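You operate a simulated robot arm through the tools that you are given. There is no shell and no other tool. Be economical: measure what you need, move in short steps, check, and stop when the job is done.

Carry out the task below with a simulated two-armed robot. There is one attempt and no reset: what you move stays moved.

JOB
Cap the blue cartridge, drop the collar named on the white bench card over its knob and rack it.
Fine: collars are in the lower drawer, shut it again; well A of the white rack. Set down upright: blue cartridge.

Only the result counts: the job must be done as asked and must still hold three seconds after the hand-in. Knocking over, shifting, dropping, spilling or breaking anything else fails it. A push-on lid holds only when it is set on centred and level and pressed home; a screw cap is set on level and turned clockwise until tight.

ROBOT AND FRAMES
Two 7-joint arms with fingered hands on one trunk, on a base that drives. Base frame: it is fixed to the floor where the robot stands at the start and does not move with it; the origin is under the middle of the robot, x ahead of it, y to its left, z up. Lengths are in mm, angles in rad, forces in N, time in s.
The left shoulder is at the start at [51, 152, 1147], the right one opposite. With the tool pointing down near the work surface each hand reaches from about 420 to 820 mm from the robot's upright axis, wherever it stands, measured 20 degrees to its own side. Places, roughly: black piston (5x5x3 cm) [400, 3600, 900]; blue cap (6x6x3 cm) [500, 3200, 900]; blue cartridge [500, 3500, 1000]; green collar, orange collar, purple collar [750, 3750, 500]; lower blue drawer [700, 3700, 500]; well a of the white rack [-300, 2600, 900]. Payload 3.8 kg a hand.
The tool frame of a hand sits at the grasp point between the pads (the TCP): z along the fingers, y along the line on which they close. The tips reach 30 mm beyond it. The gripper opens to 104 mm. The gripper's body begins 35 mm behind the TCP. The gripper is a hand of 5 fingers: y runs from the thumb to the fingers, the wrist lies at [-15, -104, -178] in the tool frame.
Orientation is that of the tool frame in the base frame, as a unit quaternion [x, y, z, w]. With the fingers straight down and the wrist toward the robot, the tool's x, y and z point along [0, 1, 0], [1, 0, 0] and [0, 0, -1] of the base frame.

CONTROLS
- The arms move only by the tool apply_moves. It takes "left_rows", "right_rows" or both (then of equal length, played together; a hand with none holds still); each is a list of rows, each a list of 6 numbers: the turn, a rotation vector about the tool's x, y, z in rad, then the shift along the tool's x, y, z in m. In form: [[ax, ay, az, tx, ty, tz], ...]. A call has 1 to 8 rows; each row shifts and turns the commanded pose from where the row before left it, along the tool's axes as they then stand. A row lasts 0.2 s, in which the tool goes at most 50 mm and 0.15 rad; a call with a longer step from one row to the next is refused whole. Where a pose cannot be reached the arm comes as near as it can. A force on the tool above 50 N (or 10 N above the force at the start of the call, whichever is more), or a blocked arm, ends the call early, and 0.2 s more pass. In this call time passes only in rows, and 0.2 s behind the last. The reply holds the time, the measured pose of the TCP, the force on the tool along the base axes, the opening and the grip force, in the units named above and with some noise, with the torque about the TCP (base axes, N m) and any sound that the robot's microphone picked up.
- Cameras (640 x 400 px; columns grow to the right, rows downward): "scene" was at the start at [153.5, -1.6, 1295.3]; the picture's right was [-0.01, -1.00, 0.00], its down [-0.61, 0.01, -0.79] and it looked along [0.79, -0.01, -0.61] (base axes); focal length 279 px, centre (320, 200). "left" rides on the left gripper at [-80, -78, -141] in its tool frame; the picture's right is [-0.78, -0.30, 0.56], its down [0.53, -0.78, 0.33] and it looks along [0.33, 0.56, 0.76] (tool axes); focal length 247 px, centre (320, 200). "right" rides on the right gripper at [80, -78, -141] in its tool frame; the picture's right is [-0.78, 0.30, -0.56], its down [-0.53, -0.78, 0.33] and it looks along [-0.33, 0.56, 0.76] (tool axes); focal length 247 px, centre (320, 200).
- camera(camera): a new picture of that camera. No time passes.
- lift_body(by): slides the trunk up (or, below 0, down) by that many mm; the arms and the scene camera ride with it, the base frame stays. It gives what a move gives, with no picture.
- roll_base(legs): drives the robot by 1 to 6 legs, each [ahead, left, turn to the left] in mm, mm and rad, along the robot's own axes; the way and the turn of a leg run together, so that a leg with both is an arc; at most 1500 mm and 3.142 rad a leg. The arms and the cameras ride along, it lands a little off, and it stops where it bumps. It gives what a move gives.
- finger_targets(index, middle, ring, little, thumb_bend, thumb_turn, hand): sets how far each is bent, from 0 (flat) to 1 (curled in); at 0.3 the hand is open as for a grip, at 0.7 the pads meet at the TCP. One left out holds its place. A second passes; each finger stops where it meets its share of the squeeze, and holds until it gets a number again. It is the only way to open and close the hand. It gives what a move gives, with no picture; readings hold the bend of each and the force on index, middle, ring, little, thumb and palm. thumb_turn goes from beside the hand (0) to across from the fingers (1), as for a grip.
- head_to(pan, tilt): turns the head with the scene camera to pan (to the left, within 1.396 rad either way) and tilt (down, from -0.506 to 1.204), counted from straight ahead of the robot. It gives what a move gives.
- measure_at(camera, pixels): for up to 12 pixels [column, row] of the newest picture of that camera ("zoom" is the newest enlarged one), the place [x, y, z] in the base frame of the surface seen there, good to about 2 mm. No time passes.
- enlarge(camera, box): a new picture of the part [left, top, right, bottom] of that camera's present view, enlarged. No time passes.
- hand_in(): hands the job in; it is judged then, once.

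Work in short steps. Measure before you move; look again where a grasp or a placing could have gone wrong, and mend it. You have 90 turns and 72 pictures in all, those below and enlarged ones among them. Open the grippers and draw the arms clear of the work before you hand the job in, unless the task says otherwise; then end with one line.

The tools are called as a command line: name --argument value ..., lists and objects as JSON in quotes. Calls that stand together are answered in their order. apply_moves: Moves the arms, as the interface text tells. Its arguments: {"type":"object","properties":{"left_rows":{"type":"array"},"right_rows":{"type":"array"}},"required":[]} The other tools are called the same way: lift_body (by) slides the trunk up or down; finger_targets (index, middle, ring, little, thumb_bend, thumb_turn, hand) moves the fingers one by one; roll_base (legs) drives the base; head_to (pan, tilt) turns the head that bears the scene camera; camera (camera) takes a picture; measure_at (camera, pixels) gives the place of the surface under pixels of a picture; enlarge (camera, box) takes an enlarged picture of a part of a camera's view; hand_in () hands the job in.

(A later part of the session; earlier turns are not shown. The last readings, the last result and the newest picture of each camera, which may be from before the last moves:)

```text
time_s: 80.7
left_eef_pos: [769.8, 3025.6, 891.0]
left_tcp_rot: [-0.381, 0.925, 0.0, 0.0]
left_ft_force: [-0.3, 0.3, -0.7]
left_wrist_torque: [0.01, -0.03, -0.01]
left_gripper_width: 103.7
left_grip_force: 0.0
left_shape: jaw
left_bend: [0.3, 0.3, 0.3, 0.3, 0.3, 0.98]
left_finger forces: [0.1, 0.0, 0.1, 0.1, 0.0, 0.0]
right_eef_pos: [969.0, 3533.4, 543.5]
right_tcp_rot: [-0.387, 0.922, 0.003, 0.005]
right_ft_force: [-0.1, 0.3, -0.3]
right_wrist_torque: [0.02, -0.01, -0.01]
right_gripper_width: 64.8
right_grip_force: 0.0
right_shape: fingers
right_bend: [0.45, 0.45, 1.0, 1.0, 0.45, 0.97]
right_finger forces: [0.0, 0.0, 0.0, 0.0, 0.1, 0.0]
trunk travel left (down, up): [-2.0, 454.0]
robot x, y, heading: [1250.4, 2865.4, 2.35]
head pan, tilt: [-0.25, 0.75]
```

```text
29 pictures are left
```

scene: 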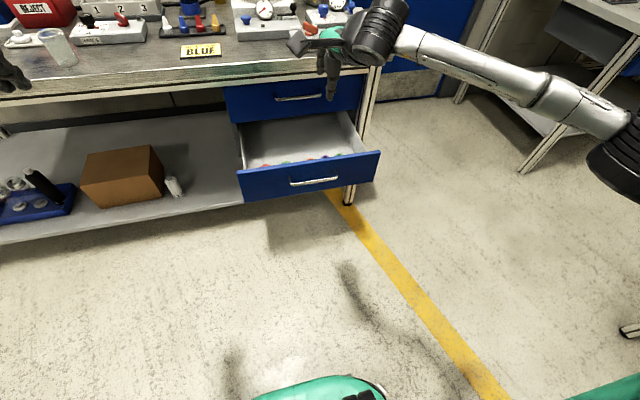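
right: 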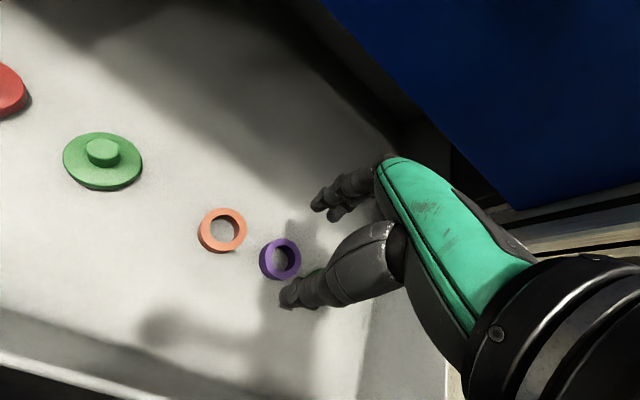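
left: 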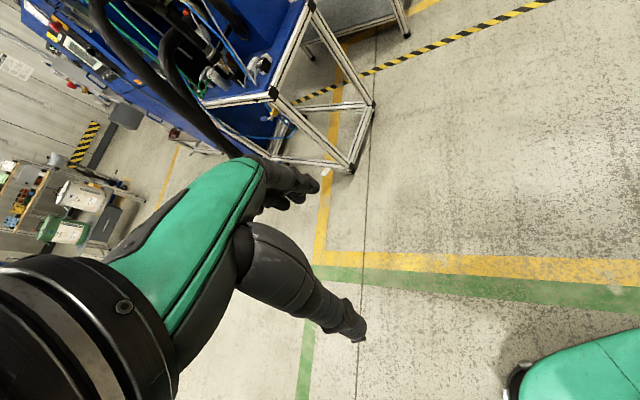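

Collar is at (281,258), almost under the TCP; I shift −3 mm in y, descend 54 mm and close index, middle and thumb.

apply_moves --right_rows '[[0, 0, 0, 0, -0.003, 0.025], [0, 0, 0, 0, 0, 0.02], [0, 0, 0, 0, 0, 0.009]]'

finger_targets --hand "right" --index 0.7 --middle 0.7 --thumb_bend 0.7

camera --camera "right"

```text
time_s: 81.5
left_eef_pos: [770.5, 3025.1, 891.9]
left_tcp_rot: [-0.381, 0.925, 0.0, 0.0]
left_ft_force: [0.4, 0.8, 0.8]
left_wrist_torque: [-0.02, 0.0, -0.02]
left_gripper_width: 103.8
left_grip_force: 0.1
left_shape: jaw
left_bend: [0.3, 0.3, 0.3, 0.3, 0.3, 0.98]
left_finger forces: [0.0, 0.0, 0.0, 0.0, 0.1, 0.0]
right_eef_pos: [971.8, 3531.2, 490.6]
right_tcp_rot: [-0.388, 0.922, 0.003, 0.005]
right_ft_force: [0.2, -0.2, 0.6]
right_wrist_torque: [0.01, 0.02, 0.0]
right_gripper_width: 64.8
right_grip_force: 0.2
right_shape: fingers
right_bend: [0.45, 0.45, 1.0, 1.0, 0.45, 0.97]
right_finger forces: [0.0, 0.5, 0.0, 0.0, 0.0, 0.0]
trunk travel left (down, up): [-2.0, 454.0]
robot x, y, heading: [1246.6, 2865.1, 2.352]
head pan, tilt: [-0.25, 0.75]
```

```text
time_s: 82.5
left_eef_pos: [770.0, 3025.0, 892.7]
left_tcp_rot: [-0.38, 0.925, 0.0, 0.0]
left_ft_force: [-0.7, -0.8, 0.2]
left_wrist_torque: [-0.02, -0.02, 0.06]
left_gripper_width: 103.7
left_grip_force: 0.1
left_shape: jaw
left_bend: [0.3, 0.3, 0.3, 0.3, 0.3, 0.98]
left_finger forces: [0.1, 0.0, 0.1, 0.0, 0.0, 0.0]
right_eef_pos: [972.9, 3531.3, 489.1]
right_tcp_rot: [-0.388, 0.922, 0.003, 0.005]
right_ft_force: [-0.5, -0.5, 1.0]
right_wrist_torque: [0.01, 0.0, 0.03]
right_gripper_width: 26.1
right_grip_force: 10.4
right_shape: fingers
right_bend: [0.63, 0.64, 1.0, 1.0, 0.59, 0.96]
right_finger forces: [4.9, 5.8, 0.1, 0.1, 9.9, 0.0]
trunk travel left (down, up): [-2.0, 454.0]
robot x, y, heading: [1245.6, 2864.2, 2.351]
head pan, tilt: [-0.25, 0.75]
```

```text
28 pictures are left
```

right: 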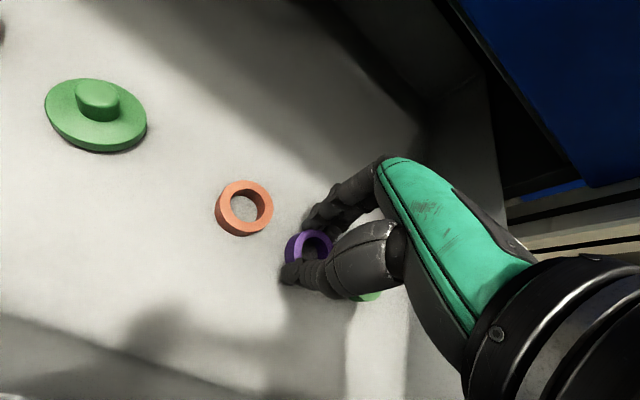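

Collar gripped (10 N, width 26 reading). I lift straight out, retract, and check it is held.

apply_moves --right_rows '[[0, 0, 0, 0, 0, -0.03], [0, 0, 0, 0, 0, -0.045], [0, 0, 0, 0, 0, -0.05], [0, 0, 0, 0, 0, -0.05], [0, 0, 0, 0, 0, -0.05], [0, 0, 0, 0, -0.045, -0.015], [0, 0, 0, 0, -0.045, -0.01], [0, 0, 0, 0, -0.045, -0.01]]'

camera --camera "right"

```text
time_s: 84.3
left_eef_pos: [772.4, 3024.1, 894.0]
left_tcp_rot: [-0.38, 0.925, 0.001, 0.0]
left_ft_force: [-0.2, -0.6, 0.1]
left_wrist_torque: [0.04, 0.02, -0.01]
left_gripper_width: 103.5
left_grip_force: 0.0
left_shape: jaw
left_bend: [0.3, 0.3, 0.3, 0.3, 0.3, 0.98]
left_finger forces: [0.0, 0.1, 0.1, 0.0, 0.0, 0.0]
right_eef_pos: [1064.4, 3432.7, 750.7]
right_tcp_rot: [-0.387, 0.922, 0.004, 0.006]
right_ft_force: [0.3, 0.4, -0.1]
right_wrist_torque: [0.01, -0.02, 0.04]
right_gripper_width: 26.2
right_grip_force: 10.0
right_shape: fingers
right_bend: [0.63, 0.64, 1.0, 1.0, 0.59, 0.96]
right_finger forces: [4.9, 5.8, 0.0, 0.0, 9.8, 0.0]
trunk travel left (down, up): [-2.0, 454.0]
robot x, y, heading: [1249.6, 2863.5, 2.351]
head pan, tilt: [-0.25, 0.75]
```

```text
27 pictures are left
```

right: 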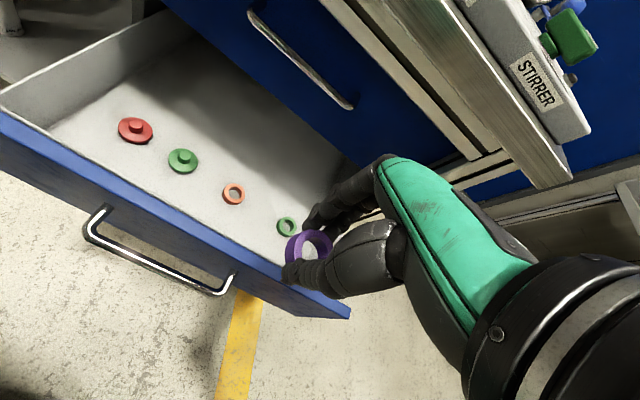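

Collar is held, the others untouched. I drive 200 back and 360 right so the left hand can close the drawer, and lower the left hand in front of the handle.

roll_base --legs '[[-200, 0, 0], [0, -360, 0]]'

finger_targets --hand "left" --index 0.7 --middle 0.7 --ring 0.7 --little 0.7 --thumb_bend 0.65

apply_moves --left_rows '[[0, 0, 0, -0.015, 0.045, 0], [0, 0, 0, -0.015, 0.045, 0], [0, 0, 0, -0.015, 0.03, 0], [0, 0, 0, 0, 0, 0.05], [0, 0, 0, 0, 0, 0.05], [0, 0, 0, 0, 0, 0.05], [0, 0, 0, 0, 0, 0.05], [0, 0, 0, 0, 0, 0.05]]'

head_to --pan 0.25 --tilt 0.6

camera --camera "scene"

```text
time_s: 87.8
left_eef_pos: [1174.4, 3135.2, 892.3]
left_tcp_rot: [-0.377, 0.926, 0.0, 0.0]
left_ft_force: [0.0, 0.6, -0.7]
left_wrist_torque: [0.0, 0.04, -0.01]
left_gripper_width: 103.5
left_grip_force: 0.0
left_shape: jaw
left_bend: [0.3, 0.3, 0.3, 0.3, 0.3, 0.98]
left_finger forces: [0.0, 0.1, 0.1, 0.0, 0.0, 0.0]
right_eef_pos: [1471.9, 3543.4, 750.4]
right_tcp_rot: [-0.384, 0.923, 0.003, 0.005]
right_ft_force: [0.3, -0.2, 0.1]
right_wrist_torque: [0.0, 0.02, 0.01]
right_gripper_width: 26.0
right_grip_force: 10.2
right_shape: fingers
right_bend: [0.63, 0.64, 1.0, 1.0, 0.59, 0.96]
right_finger forces: [5.0, 5.7, 0.0, 0.0, 9.8, 0.0]
trunk travel left (down, up): [-2.0, 454.0]
robot x, y, heading: [1649.0, 2971.9, 2.34]
head pan, tilt: [-0.25, 0.75]
```

```text
time_s: 88.8
left_eef_pos: [1173.9, 3135.9, 892.6]
left_tcp_rot: [-0.377, 0.926, 0.0, 0.0]
left_ft_force: [0.2, 0.5, 0.3]
left_wrist_torque: [-0.03, 0.02, 0.03]
left_gripper_width: 7.6
left_grip_force: 0.1
left_shape: fingers
left_bend: [0.7, 0.7, 0.7, 0.7, 0.65, 0.98]
left_finger forces: [0.0, 0.0, 0.0, 0.1, 0.0, 0.0]
right_eef_pos: [1470.5, 3542.5, 750.4]
right_tcp_rot: [-0.385, 0.923, 0.003, 0.004]
right_ft_force: [-0.3, -0.2, 0.2]
right_wrist_torque: [0.01, 0.0, -0.03]
right_gripper_width: 25.9
right_grip_force: 10.7
right_shape: fingers
right_bend: [0.63, 0.64, 1.0, 1.0, 0.59, 0.96]
right_finger forces: [4.9, 5.7, 0.0, 0.0, 9.8, 0.0]
trunk travel left (down, up): [-2.0, 454.0]
robot x, y, heading: [1648.8, 2969.8, 2.344]
head pan, tilt: [-0.25, 0.75]
```

```text
time_s: 90.6
left_eef_pos: [1122.9, 3253.1, 640.4]
left_tcp_rot: [-0.378, 0.926, -0.001, 0.001]
left_ft_force: [0.0, 0.0, 1.0]
left_wrist_torque: [-0.02, 0.01, -0.01]
left_gripper_width: 7.4
left_grip_force: 0.2
left_shape: fingers
left_bend: [0.7, 0.7, 0.7, 0.7, 0.65, 0.98]
left_finger forces: [0.1, 0.0, 0.2, 0.0, 0.0, 0.0]
right_eef_pos: [1471.3, 3543.2, 750.3]
right_tcp_rot: [-0.384, 0.923, 0.001, 0.005]
right_ft_force: [-0.1, 0.3, -0.1]
right_wrist_torque: [-0.01, 0.01, 0.02]
right_gripper_width: 26.2
right_grip_force: 10.3
right_shape: fingers
right_bend: [0.63, 0.64, 1.0, 1.0, 0.59, 0.96]
right_finger forces: [4.9, 5.6, 0.0, 0.1, 9.7, 0.1]
trunk travel left (down, up): [-2.0, 454.0]
robot x, y, heading: [1646.8, 2968.9, 2.344]
head pan, tilt: [-0.25, 0.75]
```

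```text
time_s: 91.6
left_eef_pos: [1123.0, 3253.4, 640.3]
left_tcp_rot: [-0.377, 0.926, 0.0, 0.0]
left_ft_force: [-0.3, 0.8, 0.4]
left_wrist_torque: [0.0, -0.01, 0.02]
left_gripper_width: 7.3
left_grip_force: 0.1
left_shape: fingers
left_bend: [0.7, 0.7, 0.7, 0.7, 0.65, 0.98]
left_finger forces: [0.0, 0.0, 0.0, 0.0, 0.0, 0.1]
right_eef_pos: [1470.3, 3543.4, 750.3]
right_tcp_rot: [-0.384, 0.923, 0.003, 0.005]
right_ft_force: [0.3, 0.2, 0.2]
right_wrist_torque: [0.01, -0.03, 0.0]
right_gripper_width: 25.9
right_grip_force: 10.0
right_shape: fingers
right_bend: [0.63, 0.64, 1.0, 1.0, 0.59, 0.96]
right_finger forces: [4.9, 5.7, 0.0, 0.0, 9.8, 0.0]
trunk travel left (down, up): [-2.0, 454.0]
robot x, y, heading: [1651.4, 2965.9, 2.346]
head pan, tilt: [0.25, 0.6]
```

```text
26 pictures are left
```

scene: 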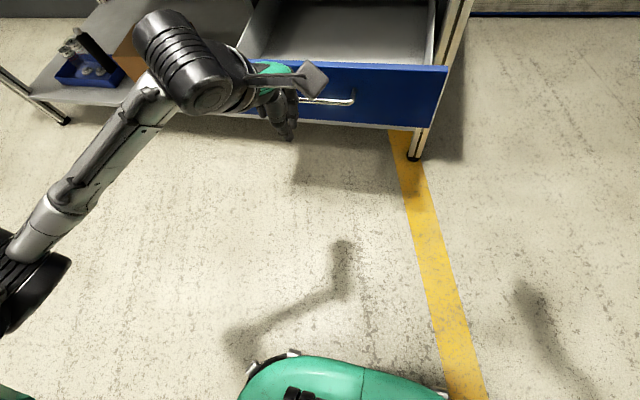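

Left hand is in line with the handle, 124 mm before it. I lower 82 mm and advance 100 mm.

apply_moves --left_rows '[[0, 0, 0, 0, 0, 0.041], [0, 0, 0, 0, 0, 0.041], [0, 0, 0, 0, 0.03, 0], [0, 0, 0, 0, 0.03, 0], [0, 0, 0, 0, 0.02, 0], [0, 0, 0, 0, 0.02, 0], [0, 0, 0, 0, 0.02, 0]]'

camera --camera "left"

```text
time_s: 93.2
left_eef_pos: [1036.4, 3338.0, 560.4]
left_tcp_rot: [-0.378, 0.926, 0.0, 0.0]
left_ft_force: [0.0, 0.1, -0.1]
left_wrist_torque: [0.03, -0.01, 0.03]
left_gripper_width: 7.2
left_grip_force: 0.1
left_shape: fingers
left_bend: [0.7, 0.7, 0.7, 0.7, 0.65, 0.98]
left_finger forces: [0.1, 0.0, 0.0, 0.0, 0.0, 0.0]
right_eef_pos: [1470.2, 3543.2, 750.1]
right_tcp_rot: [-0.384, 0.923, 0.002, 0.005]
right_ft_force: [0.4, 0.0, -0.1]
right_wrist_torque: [0.0, -0.01, -0.01]
right_gripper_width: 25.8
right_grip_force: 9.9
right_shape: fingers
right_bend: [0.63, 0.64, 1.0, 1.0, 0.59, 0.96]
right_finger forces: [4.9, 5.7, 0.1, 0.0, 9.8, 0.1]
trunk travel left (down, up): [-2.0, 454.0]
robot x, y, heading: [1649.4, 2968.6, 2.343]
head pan, tilt: [0.25, 0.6]
```

```text
25 pictures are left
```

left: 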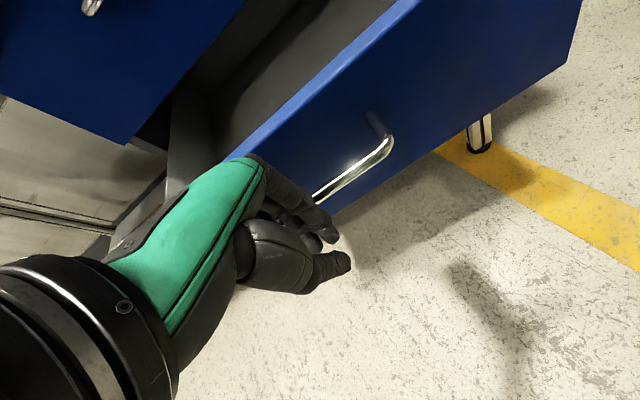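

Fingers are at the bar. I drive 190 mm ahead to push the drawer most of the way in.

roll_base --legs '[[190, 0, 0]]'

camera --camera "left"

```text
time_s: 94.7
left_eef_pos: [903.3, 3474.5, 559.0]
left_tcp_rot: [-0.377, 0.926, -0.002, 0.001]
left_ft_force: [-0.1, 0.8, -0.9]
left_wrist_torque: [-0.01, -0.02, -0.02]
left_gripper_width: 7.1
left_grip_force: 0.1
left_shape: fingers
left_bend: [0.7, 0.7, 0.7, 0.7, 0.65, 0.98]
left_finger forces: [0.0, 0.0, 0.1, 0.0, 0.0, 0.0]
right_eef_pos: [1337.0, 3679.7, 749.3]
right_tcp_rot: [-0.384, 0.923, 0.002, 0.005]
right_ft_force: [-1.6, 1.5, -0.5]
right_wrist_torque: [-0.03, 0.0, -0.01]
right_gripper_width: 26.1
right_grip_force: 10.2
right_shape: fingers
right_bend: [0.63, 0.64, 1.0, 1.0, 0.59, 0.96]
right_finger forces: [4.9, 5.7, 0.0, 0.0, 9.7, 0.1]
trunk travel left (down, up): [-2.0, 454.0]
robot x, y, heading: [1515.3, 3104.9, 2.353]
head pan, tilt: [0.25, 0.6]
```

```text
24 pictures are left
```

left: 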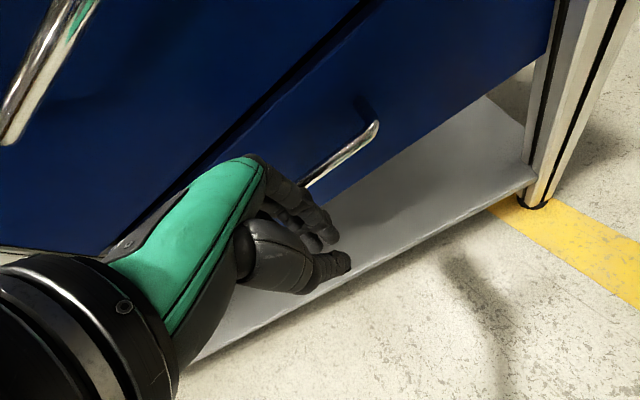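

The drawer is nearly in. I push on with the arm in small steps, watching the force.

apply_moves --left_rows '[[0, 0, 0, 0, 0.008, 0], [0, 0, 0, 0, 0.008, 0], [0, 0, 0, 0, 0.008, 0]]'

camera --camera "left"

```text
time_s: 95.5
left_eef_pos: [887.4, 3491.1, 560.4]
left_tcp_rot: [-0.377, 0.926, 0.0, 0.0]
left_ft_force: [-0.5, -0.1, 0.7]
left_wrist_torque: [0.03, -0.03, 0.0]
left_gripper_width: 7.3
left_grip_force: 0.1
left_shape: fingers
left_bend: [0.7, 0.7, 0.7, 0.7, 0.65, 0.98]
left_finger forces: [0.1, 0.1, 0.1, 0.0, 0.0, 0.0]
right_eef_pos: [1338.3, 3678.9, 750.2]
right_tcp_rot: [-0.384, 0.923, 0.002, 0.004]
right_ft_force: [0.8, -0.3, 0.0]
right_wrist_torque: [0.03, 0.05, -0.01]
right_gripper_width: 26.3
right_grip_force: 10.1
right_shape: fingers
right_bend: [0.63, 0.64, 1.0, 1.0, 0.59, 0.96]
right_finger forces: [4.9, 5.7, 0.1, 0.1, 9.8, 0.0]
trunk travel left (down, up): [-2.0, 454.0]
robot x, y, heading: [1513.7, 3105.9, 2.346]
head pan, tilt: [0.25, 0.6]
```

```text
23 pictures are left
```

left: 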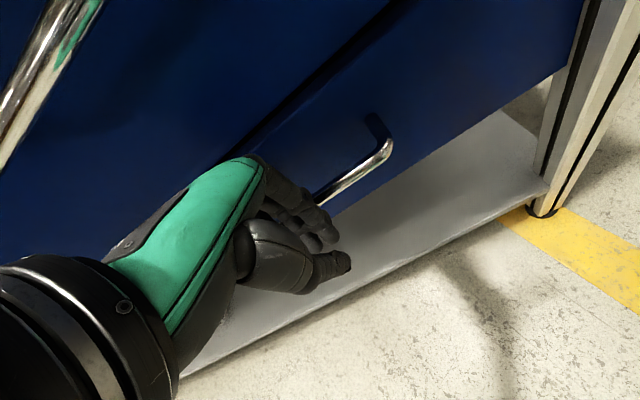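

I measure the bar and drawer faces in this picture to see how far it is closed.

measure_at --camera "left" --pixels '[[385, 152], [350, 178], [400, 100], [330, 140], [450, 120], [200, 110], [300, 60], [50, 60]]'

```text
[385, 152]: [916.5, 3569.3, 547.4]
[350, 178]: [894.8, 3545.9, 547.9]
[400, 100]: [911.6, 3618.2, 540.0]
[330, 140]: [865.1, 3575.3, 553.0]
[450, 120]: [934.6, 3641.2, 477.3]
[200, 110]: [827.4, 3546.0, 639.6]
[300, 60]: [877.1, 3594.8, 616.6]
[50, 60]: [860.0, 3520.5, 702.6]
```

The lower drawer is still ~6 mm proud (bar n 1919.5 vs 1926 closed). I keep pushing gently.

apply_moves --left_rows '[[0, 0, 0, 0, 0.005, 0], [0, 0, 0, 0, 0.004, 0], [0, 0, 0, 0, 0.004, 0]]'

```text
time_s: 96.3
left_eef_pos: [878.6, 3501.0, 560.2]
left_tcp_rot: [-0.378, 0.926, -0.001, 0.0]
left_ft_force: [2.4, -2.9, 1.0]
left_wrist_torque: [-0.02, 0.0, 0.04]
left_gripper_width: 7.0
left_grip_force: 2.1
left_shape: fingers
left_bend: [0.7, 0.7, 0.7, 0.7, 0.65, 0.98]
left_finger forces: [0.0, 3.3, 0.1, 0.1, 0.1, 0.0]
right_eef_pos: [1337.5, 3677.8, 750.6]
right_tcp_rot: [-0.384, 0.923, 0.003, 0.004]
right_ft_force: [0.0, -1.1, -0.2]
right_wrist_torque: [0.03, -0.04, 0.03]
right_gripper_width: 26.3
right_grip_force: 10.3
right_shape: fingers
right_bend: [0.63, 0.64, 1.0, 1.0, 0.59, 0.96]
right_finger forces: [4.8, 5.7, 0.0, 0.0, 9.8, 0.1]
trunk travel left (down, up): [-2.0, 454.0]
robot x, y, heading: [1516.5, 3104.3, 2.341]
head pan, tilt: [0.25, 0.6]
```

Light contact now (≈4 N). I push a few mm more until it stops firmly.

apply_moves --left_rows '[[0, 0, 0, 0, 0.003, 0], [0, 0, 0, 0, 0.003, 0], [0, 0, 0, 0, 0.003, 0]]'

camera --camera "left"

measure_at --camera "left" --pixels '[[398, 170], [375, 188], [410, 125], [345, 150], [450, 140], [230, 110], [300, 60], [340, 60]]'

```text
time_s: 97.1
left_eef_pos: [873.3, 3507.3, 561.7]
left_tcp_rot: [-0.378, 0.926, 0.0, 0.0]
left_ft_force: [10.3, -11.8, 5.9]
left_wrist_torque: [-0.13, 0.02, 0.26]
left_gripper_width: 6.4
left_grip_force: 7.9
left_shape: fingers
left_bend: [0.7, 0.71, 0.71, 0.7, 0.65, 0.98]
left_finger forces: [0.9, 9.2, 5.4, 0.0, 0.0, 0.0]
right_eef_pos: [1339.5, 3678.5, 752.0]
right_tcp_rot: [-0.384, 0.923, 0.003, 0.004]
right_ft_force: [-0.1, 0.1, -0.2]
right_wrist_torque: [-0.01, 0.02, -0.02]
right_gripper_width: 26.0
right_grip_force: 10.7
right_shape: fingers
right_bend: [0.63, 0.64, 1.0, 1.0, 0.59, 0.96]
right_finger forces: [4.9, 5.7, 0.0, 0.0, 9.8, 0.0]
trunk travel left (down, up): [-2.0, 454.0]
robot x, y, heading: [1514.5, 3110.2, 2.35]
head pan, tilt: [0.25, 0.6]
```

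```text
22 pictures are left
```

left: 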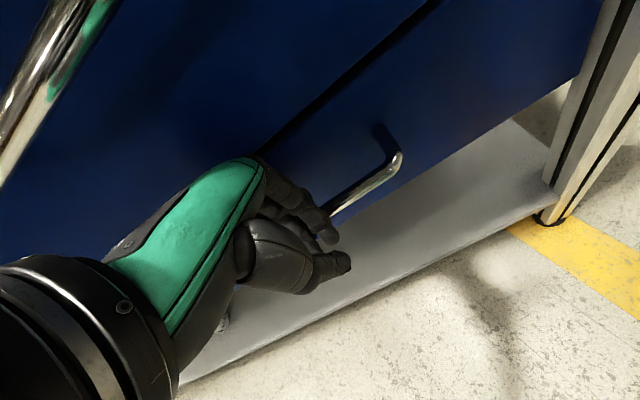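

```text
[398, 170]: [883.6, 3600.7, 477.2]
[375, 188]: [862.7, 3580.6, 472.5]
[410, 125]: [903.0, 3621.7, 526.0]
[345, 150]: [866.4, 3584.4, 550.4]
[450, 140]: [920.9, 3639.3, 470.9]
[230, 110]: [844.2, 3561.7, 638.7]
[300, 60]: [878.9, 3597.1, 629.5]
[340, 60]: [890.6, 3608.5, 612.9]
```

The lower face is flush with the upper (n≈1966 both): drawer shut. I withdraw the left hand back and up, and raise the trunk.

apply_moves --left_rows '[[0, 0, 0, 0, -0.04, 0], [0, 0, 0, 0, -0.05, 0], [0, 0, 0, 0, -0.05, 0], [0, 0, 0, 0, 0, -0.05], [0, 0, 0, 0, 0, -0.05], [0, 0, 0, 0, 0, -0.05], [0, 0, 0, 0, 0, -0.05], [0, 0, 0, 0, 0, -0.05]]'

lift_body --by 218

apply_moves --left_rows '[[0, 0, 0, 0, -0.02, -0.04], [0, 0, 0, 0, -0.02, -0.04], [0, 0, 0, 0, -0.02, -0.03]]' --right_rows '[[0, 0, 0, 0, 0, -0.04], [0, 0, 0, 0, 0, -0.04], [0, 0, 0, 0, 0, -0.04]]'

roll_base --legs '[[-80, 0, 0], [0, 707, 0], [490, 0, 0]]'

head_to --pan -0.2 --tilt 0.65

camera --camera "scene"

```text
time_s: 98.9
left_eef_pos: [971.1, 3406.4, 810.9]
left_tcp_rot: [-0.378, 0.926, -0.001, 0.0]
left_ft_force: [0.7, 0.0, -0.7]
left_wrist_torque: [0.02, 0.03, -0.01]
left_gripper_width: 7.1
left_grip_force: 0.1
left_shape: fingers
left_bend: [0.7, 0.7, 0.7, 0.7, 0.65, 0.98]
left_finger forces: [0.0, 0.0, 0.1, 0.0, 0.1, 0.1]
right_eef_pos: [1338.0, 3679.6, 751.5]
right_tcp_rot: [-0.385, 0.923, 0.002, 0.004]
right_ft_force: [0.9, -0.1, 0.2]
right_wrist_torque: [0.01, 0.05, 0.02]
right_gripper_width: 26.1
right_grip_force: 10.5
right_shape: fingers
right_bend: [0.63, 0.64, 1.0, 1.0, 0.59, 0.96]
right_finger forces: [4.9, 5.8, 0.1, 0.0, 9.8, 0.0]
trunk travel left (down, up): [-2.0, 454.0]
robot x, y, heading: [1513.9, 3108.3, 2.344]
head pan, tilt: [0.25, 0.6]
```

```text
time_s: 101.2
left_eef_pos: [969.2, 3407.8, 1027.9]
left_tcp_rot: [-0.377, 0.926, -0.002, 0.002]
left_ft_force: [-0.2, 0.3, -0.9]
left_wrist_torque: [0.02, 0.03, -0.03]
left_gripper_width: 7.1
left_grip_force: 0.1
left_shape: fingers
left_bend: [0.7, 0.7, 0.7, 0.7, 0.65, 0.98]
left_finger forces: [0.0, 0.0, 0.0, 0.0, 0.0, 0.0]
right_eef_pos: [1336.8, 3680.8, 967.4]
right_tcp_rot: [-0.385, 0.923, 0.001, 0.005]
right_ft_force: [-0.1, -0.8, -0.4]
right_wrist_torque: [0.03, 0.01, 0.01]
right_gripper_width: 26.0
right_grip_force: 9.5
right_shape: fingers
right_bend: [0.63, 0.64, 1.0, 1.0, 0.59, 0.96]
right_finger forces: [4.9, 5.7, 0.1, 0.0, 9.8, 0.0]
trunk travel left (down, up): [-220.0, 236.0]
robot x, y, heading: [1513.9, 3110.4, 2.348]
head pan, tilt: [0.25, 0.6]
```

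```text
time_s: 102.0
left_eef_pos: [1011.6, 3361.8, 1139.5]
left_tcp_rot: [-0.377, 0.926, -0.001, 0.0]
left_ft_force: [-0.2, -0.3, 0.0]
left_wrist_torque: [0.02, 0.0, -0.02]
left_gripper_width: 7.1
left_grip_force: 0.1
left_shape: fingers
left_bend: [0.7, 0.7, 0.7, 0.7, 0.65, 0.98]
left_finger forces: [0.0, 0.1, 0.0, 0.0, 0.1, 0.1]
right_eef_pos: [1337.4, 3676.3, 1090.4]
right_tcp_rot: [-0.384, 0.923, 0.003, 0.004]
right_ft_force: [1.0, 0.4, -0.7]
right_wrist_torque: [-0.02, -0.01, 0.04]
right_gripper_width: 25.9
right_grip_force: 10.4
right_shape: fingers
right_bend: [0.63, 0.64, 1.0, 1.0, 0.59, 0.96]
right_finger forces: [4.9, 5.7, 0.0, 0.0, 9.6, 0.0]
trunk travel left (down, up): [-220.0, 236.0]
robot x, y, heading: [1515.9, 3105.8, 2.346]
head pan, tilt: [0.25, 0.6]
```

```text
time_s: 109.0
left_eef_pos: [226.4, 3166.7, 1139.2]
left_tcp_rot: [-0.379, 0.925, -0.001, 0.0]
left_ft_force: [0.0, 0.5, 0.2]
left_wrist_torque: [0.02, 0.02, 0.0]
left_gripper_width: 7.0
left_grip_force: 0.1
left_shape: fingers
left_bend: [0.7, 0.7, 0.7, 0.7, 0.65, 0.98]
left_finger forces: [0.0, 0.0, 0.0, 0.0, 0.0, 0.1]
right_eef_pos: [549.9, 3483.3, 1090.2]
right_tcp_rot: [-0.387, 0.922, 0.003, 0.004]
right_ft_force: [1.0, 0.3, 0.5]
right_wrist_torque: [-0.01, 0.02, 0.02]
right_gripper_width: 26.1
right_grip_force: 10.3
right_shape: fingers
right_bend: [0.63, 0.64, 1.0, 1.0, 0.59, 0.96]
right_finger forces: [4.9, 5.7, 0.1, 0.0, 9.7, 0.0]
trunk travel left (down, up): [-220.0, 236.0]
robot x, y, heading: [729.9, 2911.7, 2.35]
head pan, tilt: [0.25, 0.6]
```

```text
time_s: 109.9
left_eef_pos: [226.5, 3167.4, 1139.2]
left_tcp_rot: [-0.38, 0.925, -0.001, 0.0]
left_ft_force: [0.2, -0.4, 0.0]
left_wrist_torque: [-0.01, 0.04, 0.01]
left_gripper_width: 7.0
left_grip_force: 0.2
left_shape: fingers
left_bend: [0.7, 0.7, 0.7, 0.7, 0.65, 0.98]
left_finger forces: [0.0, 0.0, 0.0, 0.0, 0.0, 0.1]
right_eef_pos: [549.8, 3482.7, 1088.0]
right_tcp_rot: [-0.387, 0.922, 0.003, 0.005]
right_ft_force: [0.3, -0.1, 0.4]
right_wrist_torque: [0.02, 0.0, -0.03]
right_gripper_width: 26.1
right_grip_force: 10.4
right_shape: fingers
right_bend: [0.63, 0.64, 1.0, 1.0, 0.59, 0.96]
right_finger forces: [4.8, 5.7, 0.0, 0.0, 9.6, 0.0]
trunk travel left (down, up): [-220.0, 236.0]
robot x, y, heading: [728.7, 2912.0, 2.348]
head pan, tilt: [-0.201, 0.649]
```

```text
21 pictures are left
```

scene: 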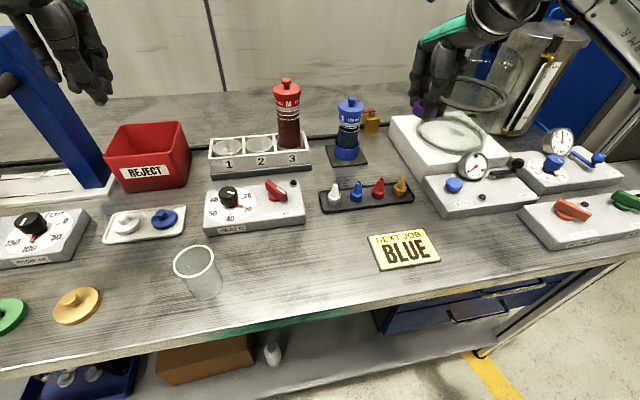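

The capped cartridge is free at (348,120). I zoom to measure the knob and the held collar.

enlarge --camera "scene" --box '[320, 75, 448, 155]'

measure_at --camera "zoom" --pixels '[[155, 115], [138, 118], [170, 118], [155, 123], [95, 150], [213, 150], [155, 180], [160, 140], [490, 150], [478, 160], [505, 165], [490, 172]]'

```text
5.00 times, centred on (384, 115) of scene
```

zoom: 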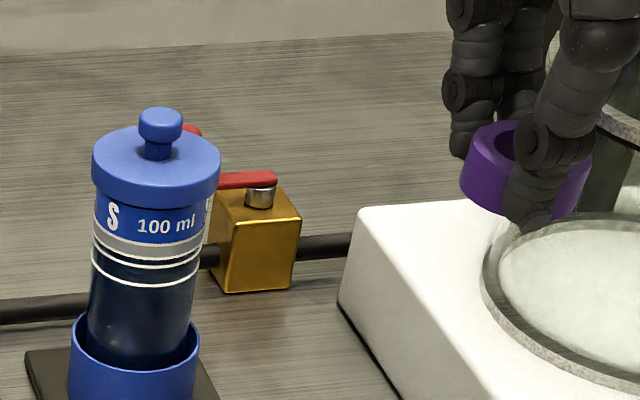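

```text
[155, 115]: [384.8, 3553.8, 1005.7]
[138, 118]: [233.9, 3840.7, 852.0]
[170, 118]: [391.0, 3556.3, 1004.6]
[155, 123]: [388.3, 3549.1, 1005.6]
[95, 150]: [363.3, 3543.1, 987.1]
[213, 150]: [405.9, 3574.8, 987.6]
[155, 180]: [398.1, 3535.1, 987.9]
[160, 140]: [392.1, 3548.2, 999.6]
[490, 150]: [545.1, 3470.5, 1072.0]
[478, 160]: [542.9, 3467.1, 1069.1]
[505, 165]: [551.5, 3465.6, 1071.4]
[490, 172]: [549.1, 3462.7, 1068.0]
```

Knob top centre ≈ (387,3555,1006). I move the collar over it (62 left, 167 forward) and down to ~20 mm above.

apply_moves --right_rows '[[0, 0, 0, 0.0156, 0.0417, 0], [0, 0, 0, 0.0156, 0.0417, 0], [0, 0, 0, 0.0156, 0.0417, 0], [0, 0, 0, 0.0156, 0.0417, 0], [0, 0, 0, 0, 0, 0.02]]'

enlarge --camera "scene" --box '[310, 65, 390, 115]'

enlarge --camera "right" --box '[240, 200, 368, 300]'

```text
time_s: 111.1
left_eef_pos: [227.0, 3167.0, 1140.2]
left_tcp_rot: [-0.38, 0.925, -0.001, -0.001]
left_ft_force: [-0.4, 0.4, 0.7]
left_wrist_torque: [-0.01, 0.04, 0.01]
left_gripper_width: 7.6
left_grip_force: 0.1
left_shape: fingers
left_bend: [0.7, 0.7, 0.7, 0.7, 0.65, 0.98]
left_finger forces: [0.0, 0.1, 0.1, 0.0, 0.0, 0.1]
right_eef_pos: [386.8, 3556.1, 1068.7]
right_tcp_rot: [-0.387, 0.922, 0.004, 0.004]
right_ft_force: [-0.1, -0.1, -0.7]
right_wrist_torque: [0.0, 0.0, 0.0]
right_gripper_width: 25.7
right_grip_force: 9.7
right_shape: fingers
right_bend: [0.63, 0.65, 1.0, 1.0, 0.59, 0.96]
right_finger forces: [4.9, 5.7, 0.0, 0.1, 9.7, 0.0]
trunk travel left (down, up): [-220.0, 236.0]
robot x, y, heading: [730.4, 2909.2, 2.35]
head pan, tilt: [-0.201, 0.649]
```

```text
8.00 times, centred on (350, 90) of scene
```

zoom: 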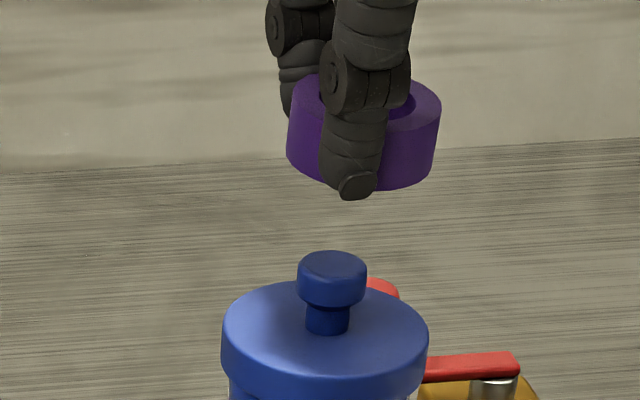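

```text
4.00 times, centred on (304, 250) of right
```

zoom: 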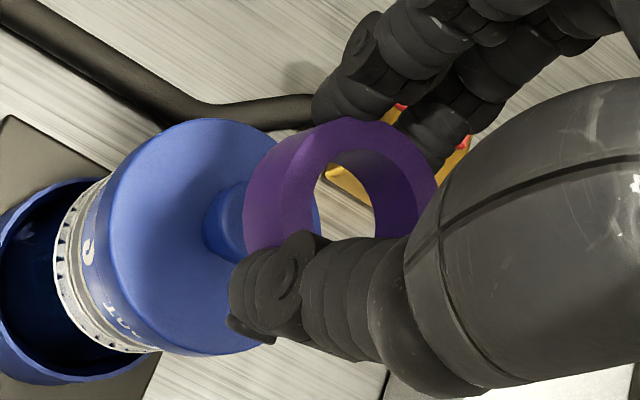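

I measure the collar's top rim in this zoom, and then retake the scene zoom for knob and collar together.

measure_at --camera "zoom" --pixels '[[310, 170], [345, 125], [400, 130], [430, 175], [315, 185], [330, 150], [265, 180], [255, 235], [290, 240], [320, 225], [120, 150], [225, 340]]'

enlarge --camera "scene" --box '[310, 65, 390, 115]'

measure_at --camera "zoom" --pixels '[[290, 130], [293, 165], [436, 130], [438, 110], [400, 185], [310, 175], [300, 275], [364, 275], [332, 262], [332, 280], [320, 257], [345, 257]]'

```text
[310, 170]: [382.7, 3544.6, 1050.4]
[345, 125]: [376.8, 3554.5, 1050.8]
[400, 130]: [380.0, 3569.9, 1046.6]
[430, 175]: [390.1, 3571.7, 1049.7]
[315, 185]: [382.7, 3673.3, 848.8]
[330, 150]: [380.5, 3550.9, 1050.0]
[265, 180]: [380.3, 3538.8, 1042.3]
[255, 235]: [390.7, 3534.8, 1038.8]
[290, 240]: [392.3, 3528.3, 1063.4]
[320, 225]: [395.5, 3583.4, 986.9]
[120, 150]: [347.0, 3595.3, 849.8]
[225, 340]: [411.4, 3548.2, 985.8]
```

```text
8.00 times, centred on (350, 90) of scene
```

zoom: 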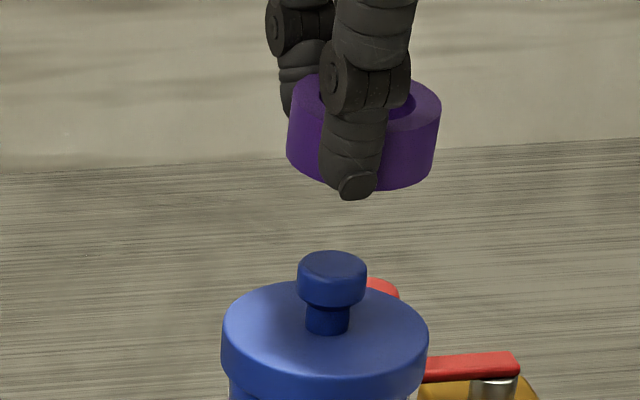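

```text
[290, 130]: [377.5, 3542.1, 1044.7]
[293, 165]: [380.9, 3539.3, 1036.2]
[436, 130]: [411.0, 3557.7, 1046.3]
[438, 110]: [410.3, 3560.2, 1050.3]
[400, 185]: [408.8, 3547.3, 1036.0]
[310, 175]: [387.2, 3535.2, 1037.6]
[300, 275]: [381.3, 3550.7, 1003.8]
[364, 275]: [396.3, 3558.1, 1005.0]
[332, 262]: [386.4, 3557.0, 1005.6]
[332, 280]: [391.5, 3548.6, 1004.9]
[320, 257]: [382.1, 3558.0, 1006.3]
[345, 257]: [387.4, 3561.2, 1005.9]
```

Collar centre ≈ (393.7,3551.7), knob ≈ (388.2,3555.8); collar is level. I shift y +6.8, x +1 and descend 20 mm, then check again.

apply_moves --right_rows '[[0, 0, 0, 0.001, 0.0068, 0], [0, 0, 0, 0, 0, 0.012], [0, 0, 0, 0, 0, 0.008]]'

enlarge --camera "scene" --box '[318, 75, 382, 115]'

measure_at --camera "zoom" --pixels '[[250, 140], [415, 155], [265, 175], [395, 205], [330, 230], [275, 215], [362, 222], [290, 240], [350, 235], [300, 190], [315, 225], [385, 175]]'

enlarge --camera "right" --box '[240, 200, 368, 300]'

```text
time_s: 111.9
left_eef_pos: [225.7, 3167.1, 1138.6]
left_tcp_rot: [-0.38, 0.925, 0.0, 0.0]
left_ft_force: [-0.6, -0.2, -0.3]
left_wrist_torque: [0.02, -0.03, 0.03]
left_gripper_width: 7.2
left_grip_force: 0.0
left_shape: fingers
left_bend: [0.7, 0.7, 0.7, 0.7, 0.65, 0.98]
left_finger forces: [0.0, 0.0, 0.0, 0.1, 0.0, 0.1]
right_eef_pos: [379.8, 3558.8, 1048.3]
right_tcp_rot: [-0.387, 0.922, 0.002, 0.005]
right_ft_force: [-0.4, -0.3, 0.4]
right_wrist_torque: [-0.02, -0.04, 0.0]
right_gripper_width: 25.8
right_grip_force: 10.0
right_shape: fingers
right_bend: [0.63, 0.65, 1.0, 1.0, 0.59, 0.96]
right_finger forces: [4.9, 5.6, 0.1, 0.0, 9.6, 0.0]
trunk travel left (down, up): [-220.0, 236.0]
robot x, y, heading: [732.4, 2912.3, 2.353]
head pan, tilt: [-0.201, 0.649]
```

```text
10.00 times, centred on (350, 95) of scene
```

zoom: 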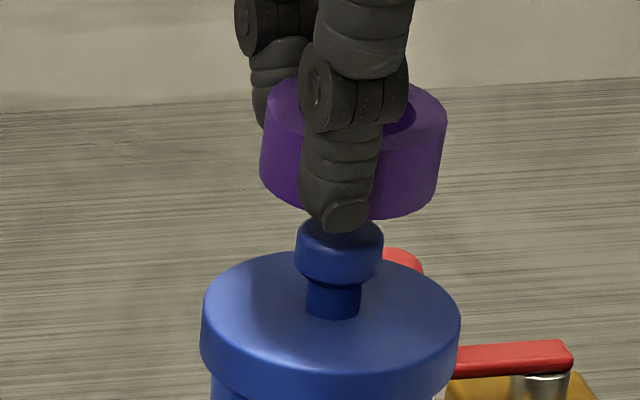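

```text
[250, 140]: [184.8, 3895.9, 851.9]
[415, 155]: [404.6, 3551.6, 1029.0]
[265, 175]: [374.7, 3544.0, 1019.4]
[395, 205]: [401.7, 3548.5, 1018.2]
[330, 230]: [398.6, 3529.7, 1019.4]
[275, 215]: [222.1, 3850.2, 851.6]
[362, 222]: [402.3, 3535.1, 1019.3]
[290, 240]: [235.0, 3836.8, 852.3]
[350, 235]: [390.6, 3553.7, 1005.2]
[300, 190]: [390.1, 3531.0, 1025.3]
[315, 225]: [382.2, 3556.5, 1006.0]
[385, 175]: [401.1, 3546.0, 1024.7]
```

```text
4.00 times, centred on (304, 250) of right
```

zoom: 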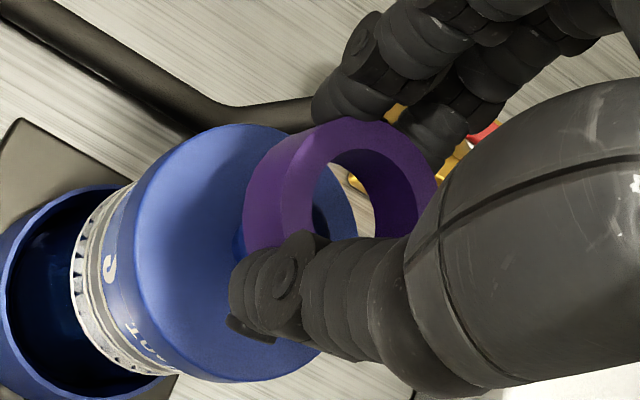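

Laterally aligned (collar axis ≈349 px vs expected 348) and depth within ~1 mm. I lower 12 mm and read the force.

apply_moves --right_rows '[[0, 0, 0, 0, 0, 0.006], [0, 0, 0, 0, 0, 0.004], [0, 0, 0, 0, 0, 0.002]]'

enlarge --camera "scene" --box '[318, 75, 382, 115]'

```text
time_s: 112.7
left_eef_pos: [227.2, 3166.0, 1138.8]
left_tcp_rot: [-0.379, 0.926, -0.001, 0.0]
left_ft_force: [-0.4, 0.6, 0.0]
left_wrist_torque: [0.01, 0.02, 0.0]
left_gripper_width: 7.2
left_grip_force: 0.1
left_shape: fingers
left_bend: [0.7, 0.7, 0.7, 0.7, 0.65, 0.98]
left_finger forces: [0.0, 0.0, 0.1, 0.1, 0.0, 0.0]
right_eef_pos: [380.7, 3558.9, 1036.0]
right_tcp_rot: [-0.387, 0.922, 0.003, 0.005]
right_ft_force: [0.3, 0.0, 0.3]
right_wrist_torque: [-0.02, 0.02, -0.03]
right_gripper_width: 25.5
right_grip_force: 10.2
right_shape: fingers
right_bend: [0.63, 0.65, 1.0, 1.0, 0.59, 0.96]
right_finger forces: [4.9, 5.7, 0.0, 0.0, 9.6, 0.0]
trunk travel left (down, up): [-220.0, 236.0]
robot x, y, heading: [731.2, 2915.2, 2.35]
head pan, tilt: [-0.201, 0.649]
```

```text
10.00 times, centred on (350, 95) of scene
```

zoom: 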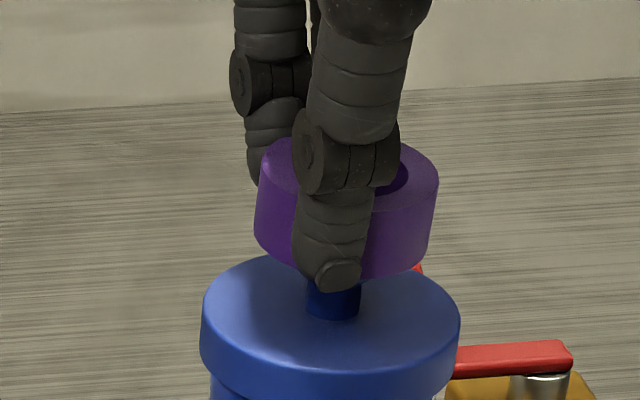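

No force and the collar bottom is already below the knob top. I lower further 10 mm.

apply_moves --right_rows '[[0, 0, 0, 0, 0, 0.004], [0, 0, 0, 0, 0, 0.003], [0, 0, 0, 0, 0, 0.002], [0, 0, 0, 0, 0, 0.002]]'

enlarge --camera "scene" --box '[318, 75, 382, 115]'

```text
time_s: 113.7
left_eef_pos: [226.0, 3167.9, 1139.2]
left_tcp_rot: [-0.38, 0.925, -0.001, 0.0]
left_ft_force: [0.3, -0.4, -0.1]
left_wrist_torque: [-0.03, 0.01, -0.02]
left_gripper_width: 7.2
left_grip_force: 0.0
left_shape: fingers
left_bend: [0.7, 0.7, 0.7, 0.7, 0.65, 0.98]
left_finger forces: [0.1, 0.0, 0.1, 0.0, 0.1, 0.0]
right_eef_pos: [381.0, 3560.3, 1025.6]
right_tcp_rot: [-0.387, 0.922, 0.002, 0.004]
right_ft_force: [0.0, 0.0, 0.0]
right_wrist_torque: [0.01, 0.02, 0.0]
right_gripper_width: 26.0
right_grip_force: 9.5
right_shape: fingers
right_bend: [0.63, 0.65, 1.0, 1.0, 0.59, 0.96]
right_finger forces: [5.0, 5.7, 0.0, 0.1, 9.5, 0.0]
trunk travel left (down, up): [-220.0, 236.0]
robot x, y, heading: [733.1, 2914.6, 2.349]
head pan, tilt: [-0.201, 0.649]
```

```text
10.00 times, centred on (350, 95) of scene
```

zoom: 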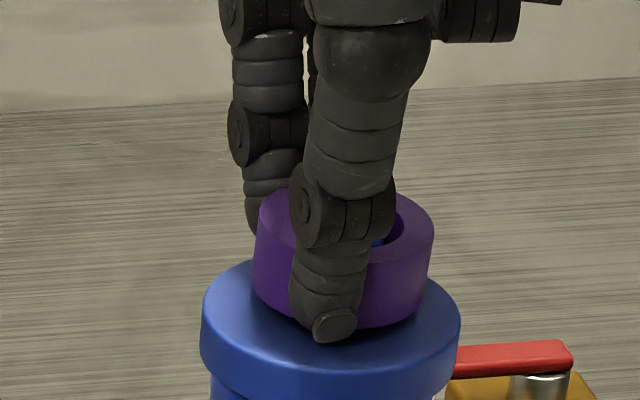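

The knob shows inside the bore (378,243) and the collar is just above the disc. I open the fingers and lift.

finger_targets --hand "right" --index 0.45 --middle 0.45 --thumb_bend 0.45

apply_moves --right_rows '[[0, 0, 0, 0, 0, -0.03], [0, 0, 0, 0, 0, -0.04], [0, 0, 0, 0, 0, -0.045], [0, 0, 0, -0.01, -0.04, 0], [0, 0, 0, -0.01, -0.04, 0], [0, 0, 0, -0.01, -0.04, 0]]'

enlarge --camera "scene" --box '[302, 75, 398, 175]'

```text
time_s: 114.7
left_eef_pos: [226.2, 3166.5, 1138.8]
left_tcp_rot: [-0.379, 0.926, -0.001, 0.0]
left_ft_force: [-0.4, 0.0, 0.0]
left_wrist_torque: [0.01, 0.03, -0.02]
left_gripper_width: 7.3
left_grip_force: 0.0
left_shape: fingers
left_bend: [0.7, 0.7, 0.7, 0.7, 0.65, 0.98]
left_finger forces: [0.0, 0.0, 0.0, 0.0, 0.0, 0.0]
right_eef_pos: [381.3, 3561.0, 1024.6]
right_tcp_rot: [-0.387, 0.922, 0.003, 0.004]
right_ft_force: [-0.7, 0.2, 1.0]
right_wrist_torque: [-0.01, 0.01, 0.0]
right_gripper_width: 64.6
right_grip_force: 0.0
right_shape: fingers
right_bend: [0.45, 0.45, 1.0, 1.0, 0.45, 0.97]
right_finger forces: [0.0, 0.0, 0.0, 0.0, 0.0, 0.1]
trunk travel left (down, up): [-220.0, 236.0]
robot x, y, heading: [731.0, 2914.3, 2.349]
head pan, tilt: [-0.201, 0.649]
```

```text
time_s: 116.1
left_eef_pos: [226.5, 3166.1, 1140.1]
left_tcp_rot: [-0.379, 0.925, 0.0, 0.0]
left_ft_force: [0.2, 0.2, 0.6]
left_wrist_torque: [0.0, -0.01, 0.03]
left_gripper_width: 7.1
left_grip_force: 0.0
left_shape: fingers
left_bend: [0.7, 0.7, 0.7, 0.7, 0.65, 0.98]
left_finger forces: [0.0, 0.0, 0.1, 0.1, 0.0, 0.0]
right_eef_pos: [487.8, 3493.8, 1141.7]
right_tcp_rot: [-0.386, 0.922, 0.003, 0.004]
right_ft_force: [-0.8, -0.4, 0.6]
right_wrist_torque: [0.01, -0.03, 0.0]
right_gripper_width: 64.9
right_grip_force: 0.0
right_shape: fingers
right_bend: [0.45, 0.45, 1.0, 1.0, 0.45, 0.97]
right_finger forces: [0.0, 0.0, 0.0, 0.0, 0.1, 0.0]
trunk travel left (down, up): [-220.0, 236.0]
robot x, y, heading: [733.8, 2917.7, 2.35]
head pan, tilt: [-0.201, 0.649]
```

```text
4.00 times, centred on (350, 125) of scene
```

zoom: 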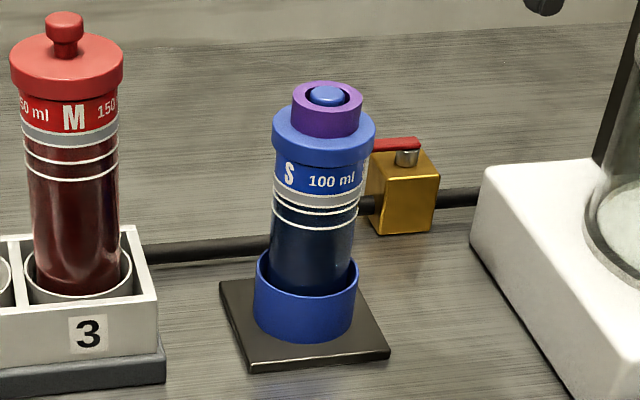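

The purple collar sits on the knob properly. Now for a sideways grasp of the body I measure the surroundings (valve, vac base, holder).

measure_at --camera "zoom" --pixels '[[405, 152], [380, 145], [430, 165], [405, 210], [490, 175], [520, 170], [258, 265], [353, 270], [305, 300], [262, 215], [355, 215], [305, 245]]'

```text
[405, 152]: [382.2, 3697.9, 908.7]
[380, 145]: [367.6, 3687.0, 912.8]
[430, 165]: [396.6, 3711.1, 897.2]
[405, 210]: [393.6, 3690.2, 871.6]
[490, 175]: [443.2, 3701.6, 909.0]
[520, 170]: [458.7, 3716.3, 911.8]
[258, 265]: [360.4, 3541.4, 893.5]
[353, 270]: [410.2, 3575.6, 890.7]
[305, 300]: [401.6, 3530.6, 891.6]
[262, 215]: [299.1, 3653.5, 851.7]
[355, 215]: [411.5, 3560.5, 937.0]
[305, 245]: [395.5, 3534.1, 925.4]
```

I check the glass chamber's place too, since the hand will come in from the right.

measure_at --camera "scene" --pixels '[[418, 135], [450, 152], [483, 135], [440, 92], [472, 108], [506, 100], [450, 120], [395, 122], [432, 165], [487, 178], [475, 160], [375, 118]]'

```text
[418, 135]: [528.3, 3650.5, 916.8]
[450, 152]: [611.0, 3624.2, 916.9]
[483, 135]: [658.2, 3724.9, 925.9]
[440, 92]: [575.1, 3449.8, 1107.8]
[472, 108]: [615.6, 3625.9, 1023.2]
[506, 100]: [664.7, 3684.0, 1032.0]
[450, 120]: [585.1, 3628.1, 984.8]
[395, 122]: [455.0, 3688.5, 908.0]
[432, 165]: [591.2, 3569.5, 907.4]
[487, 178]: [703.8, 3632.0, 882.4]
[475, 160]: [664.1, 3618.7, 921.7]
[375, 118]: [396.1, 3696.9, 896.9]
```

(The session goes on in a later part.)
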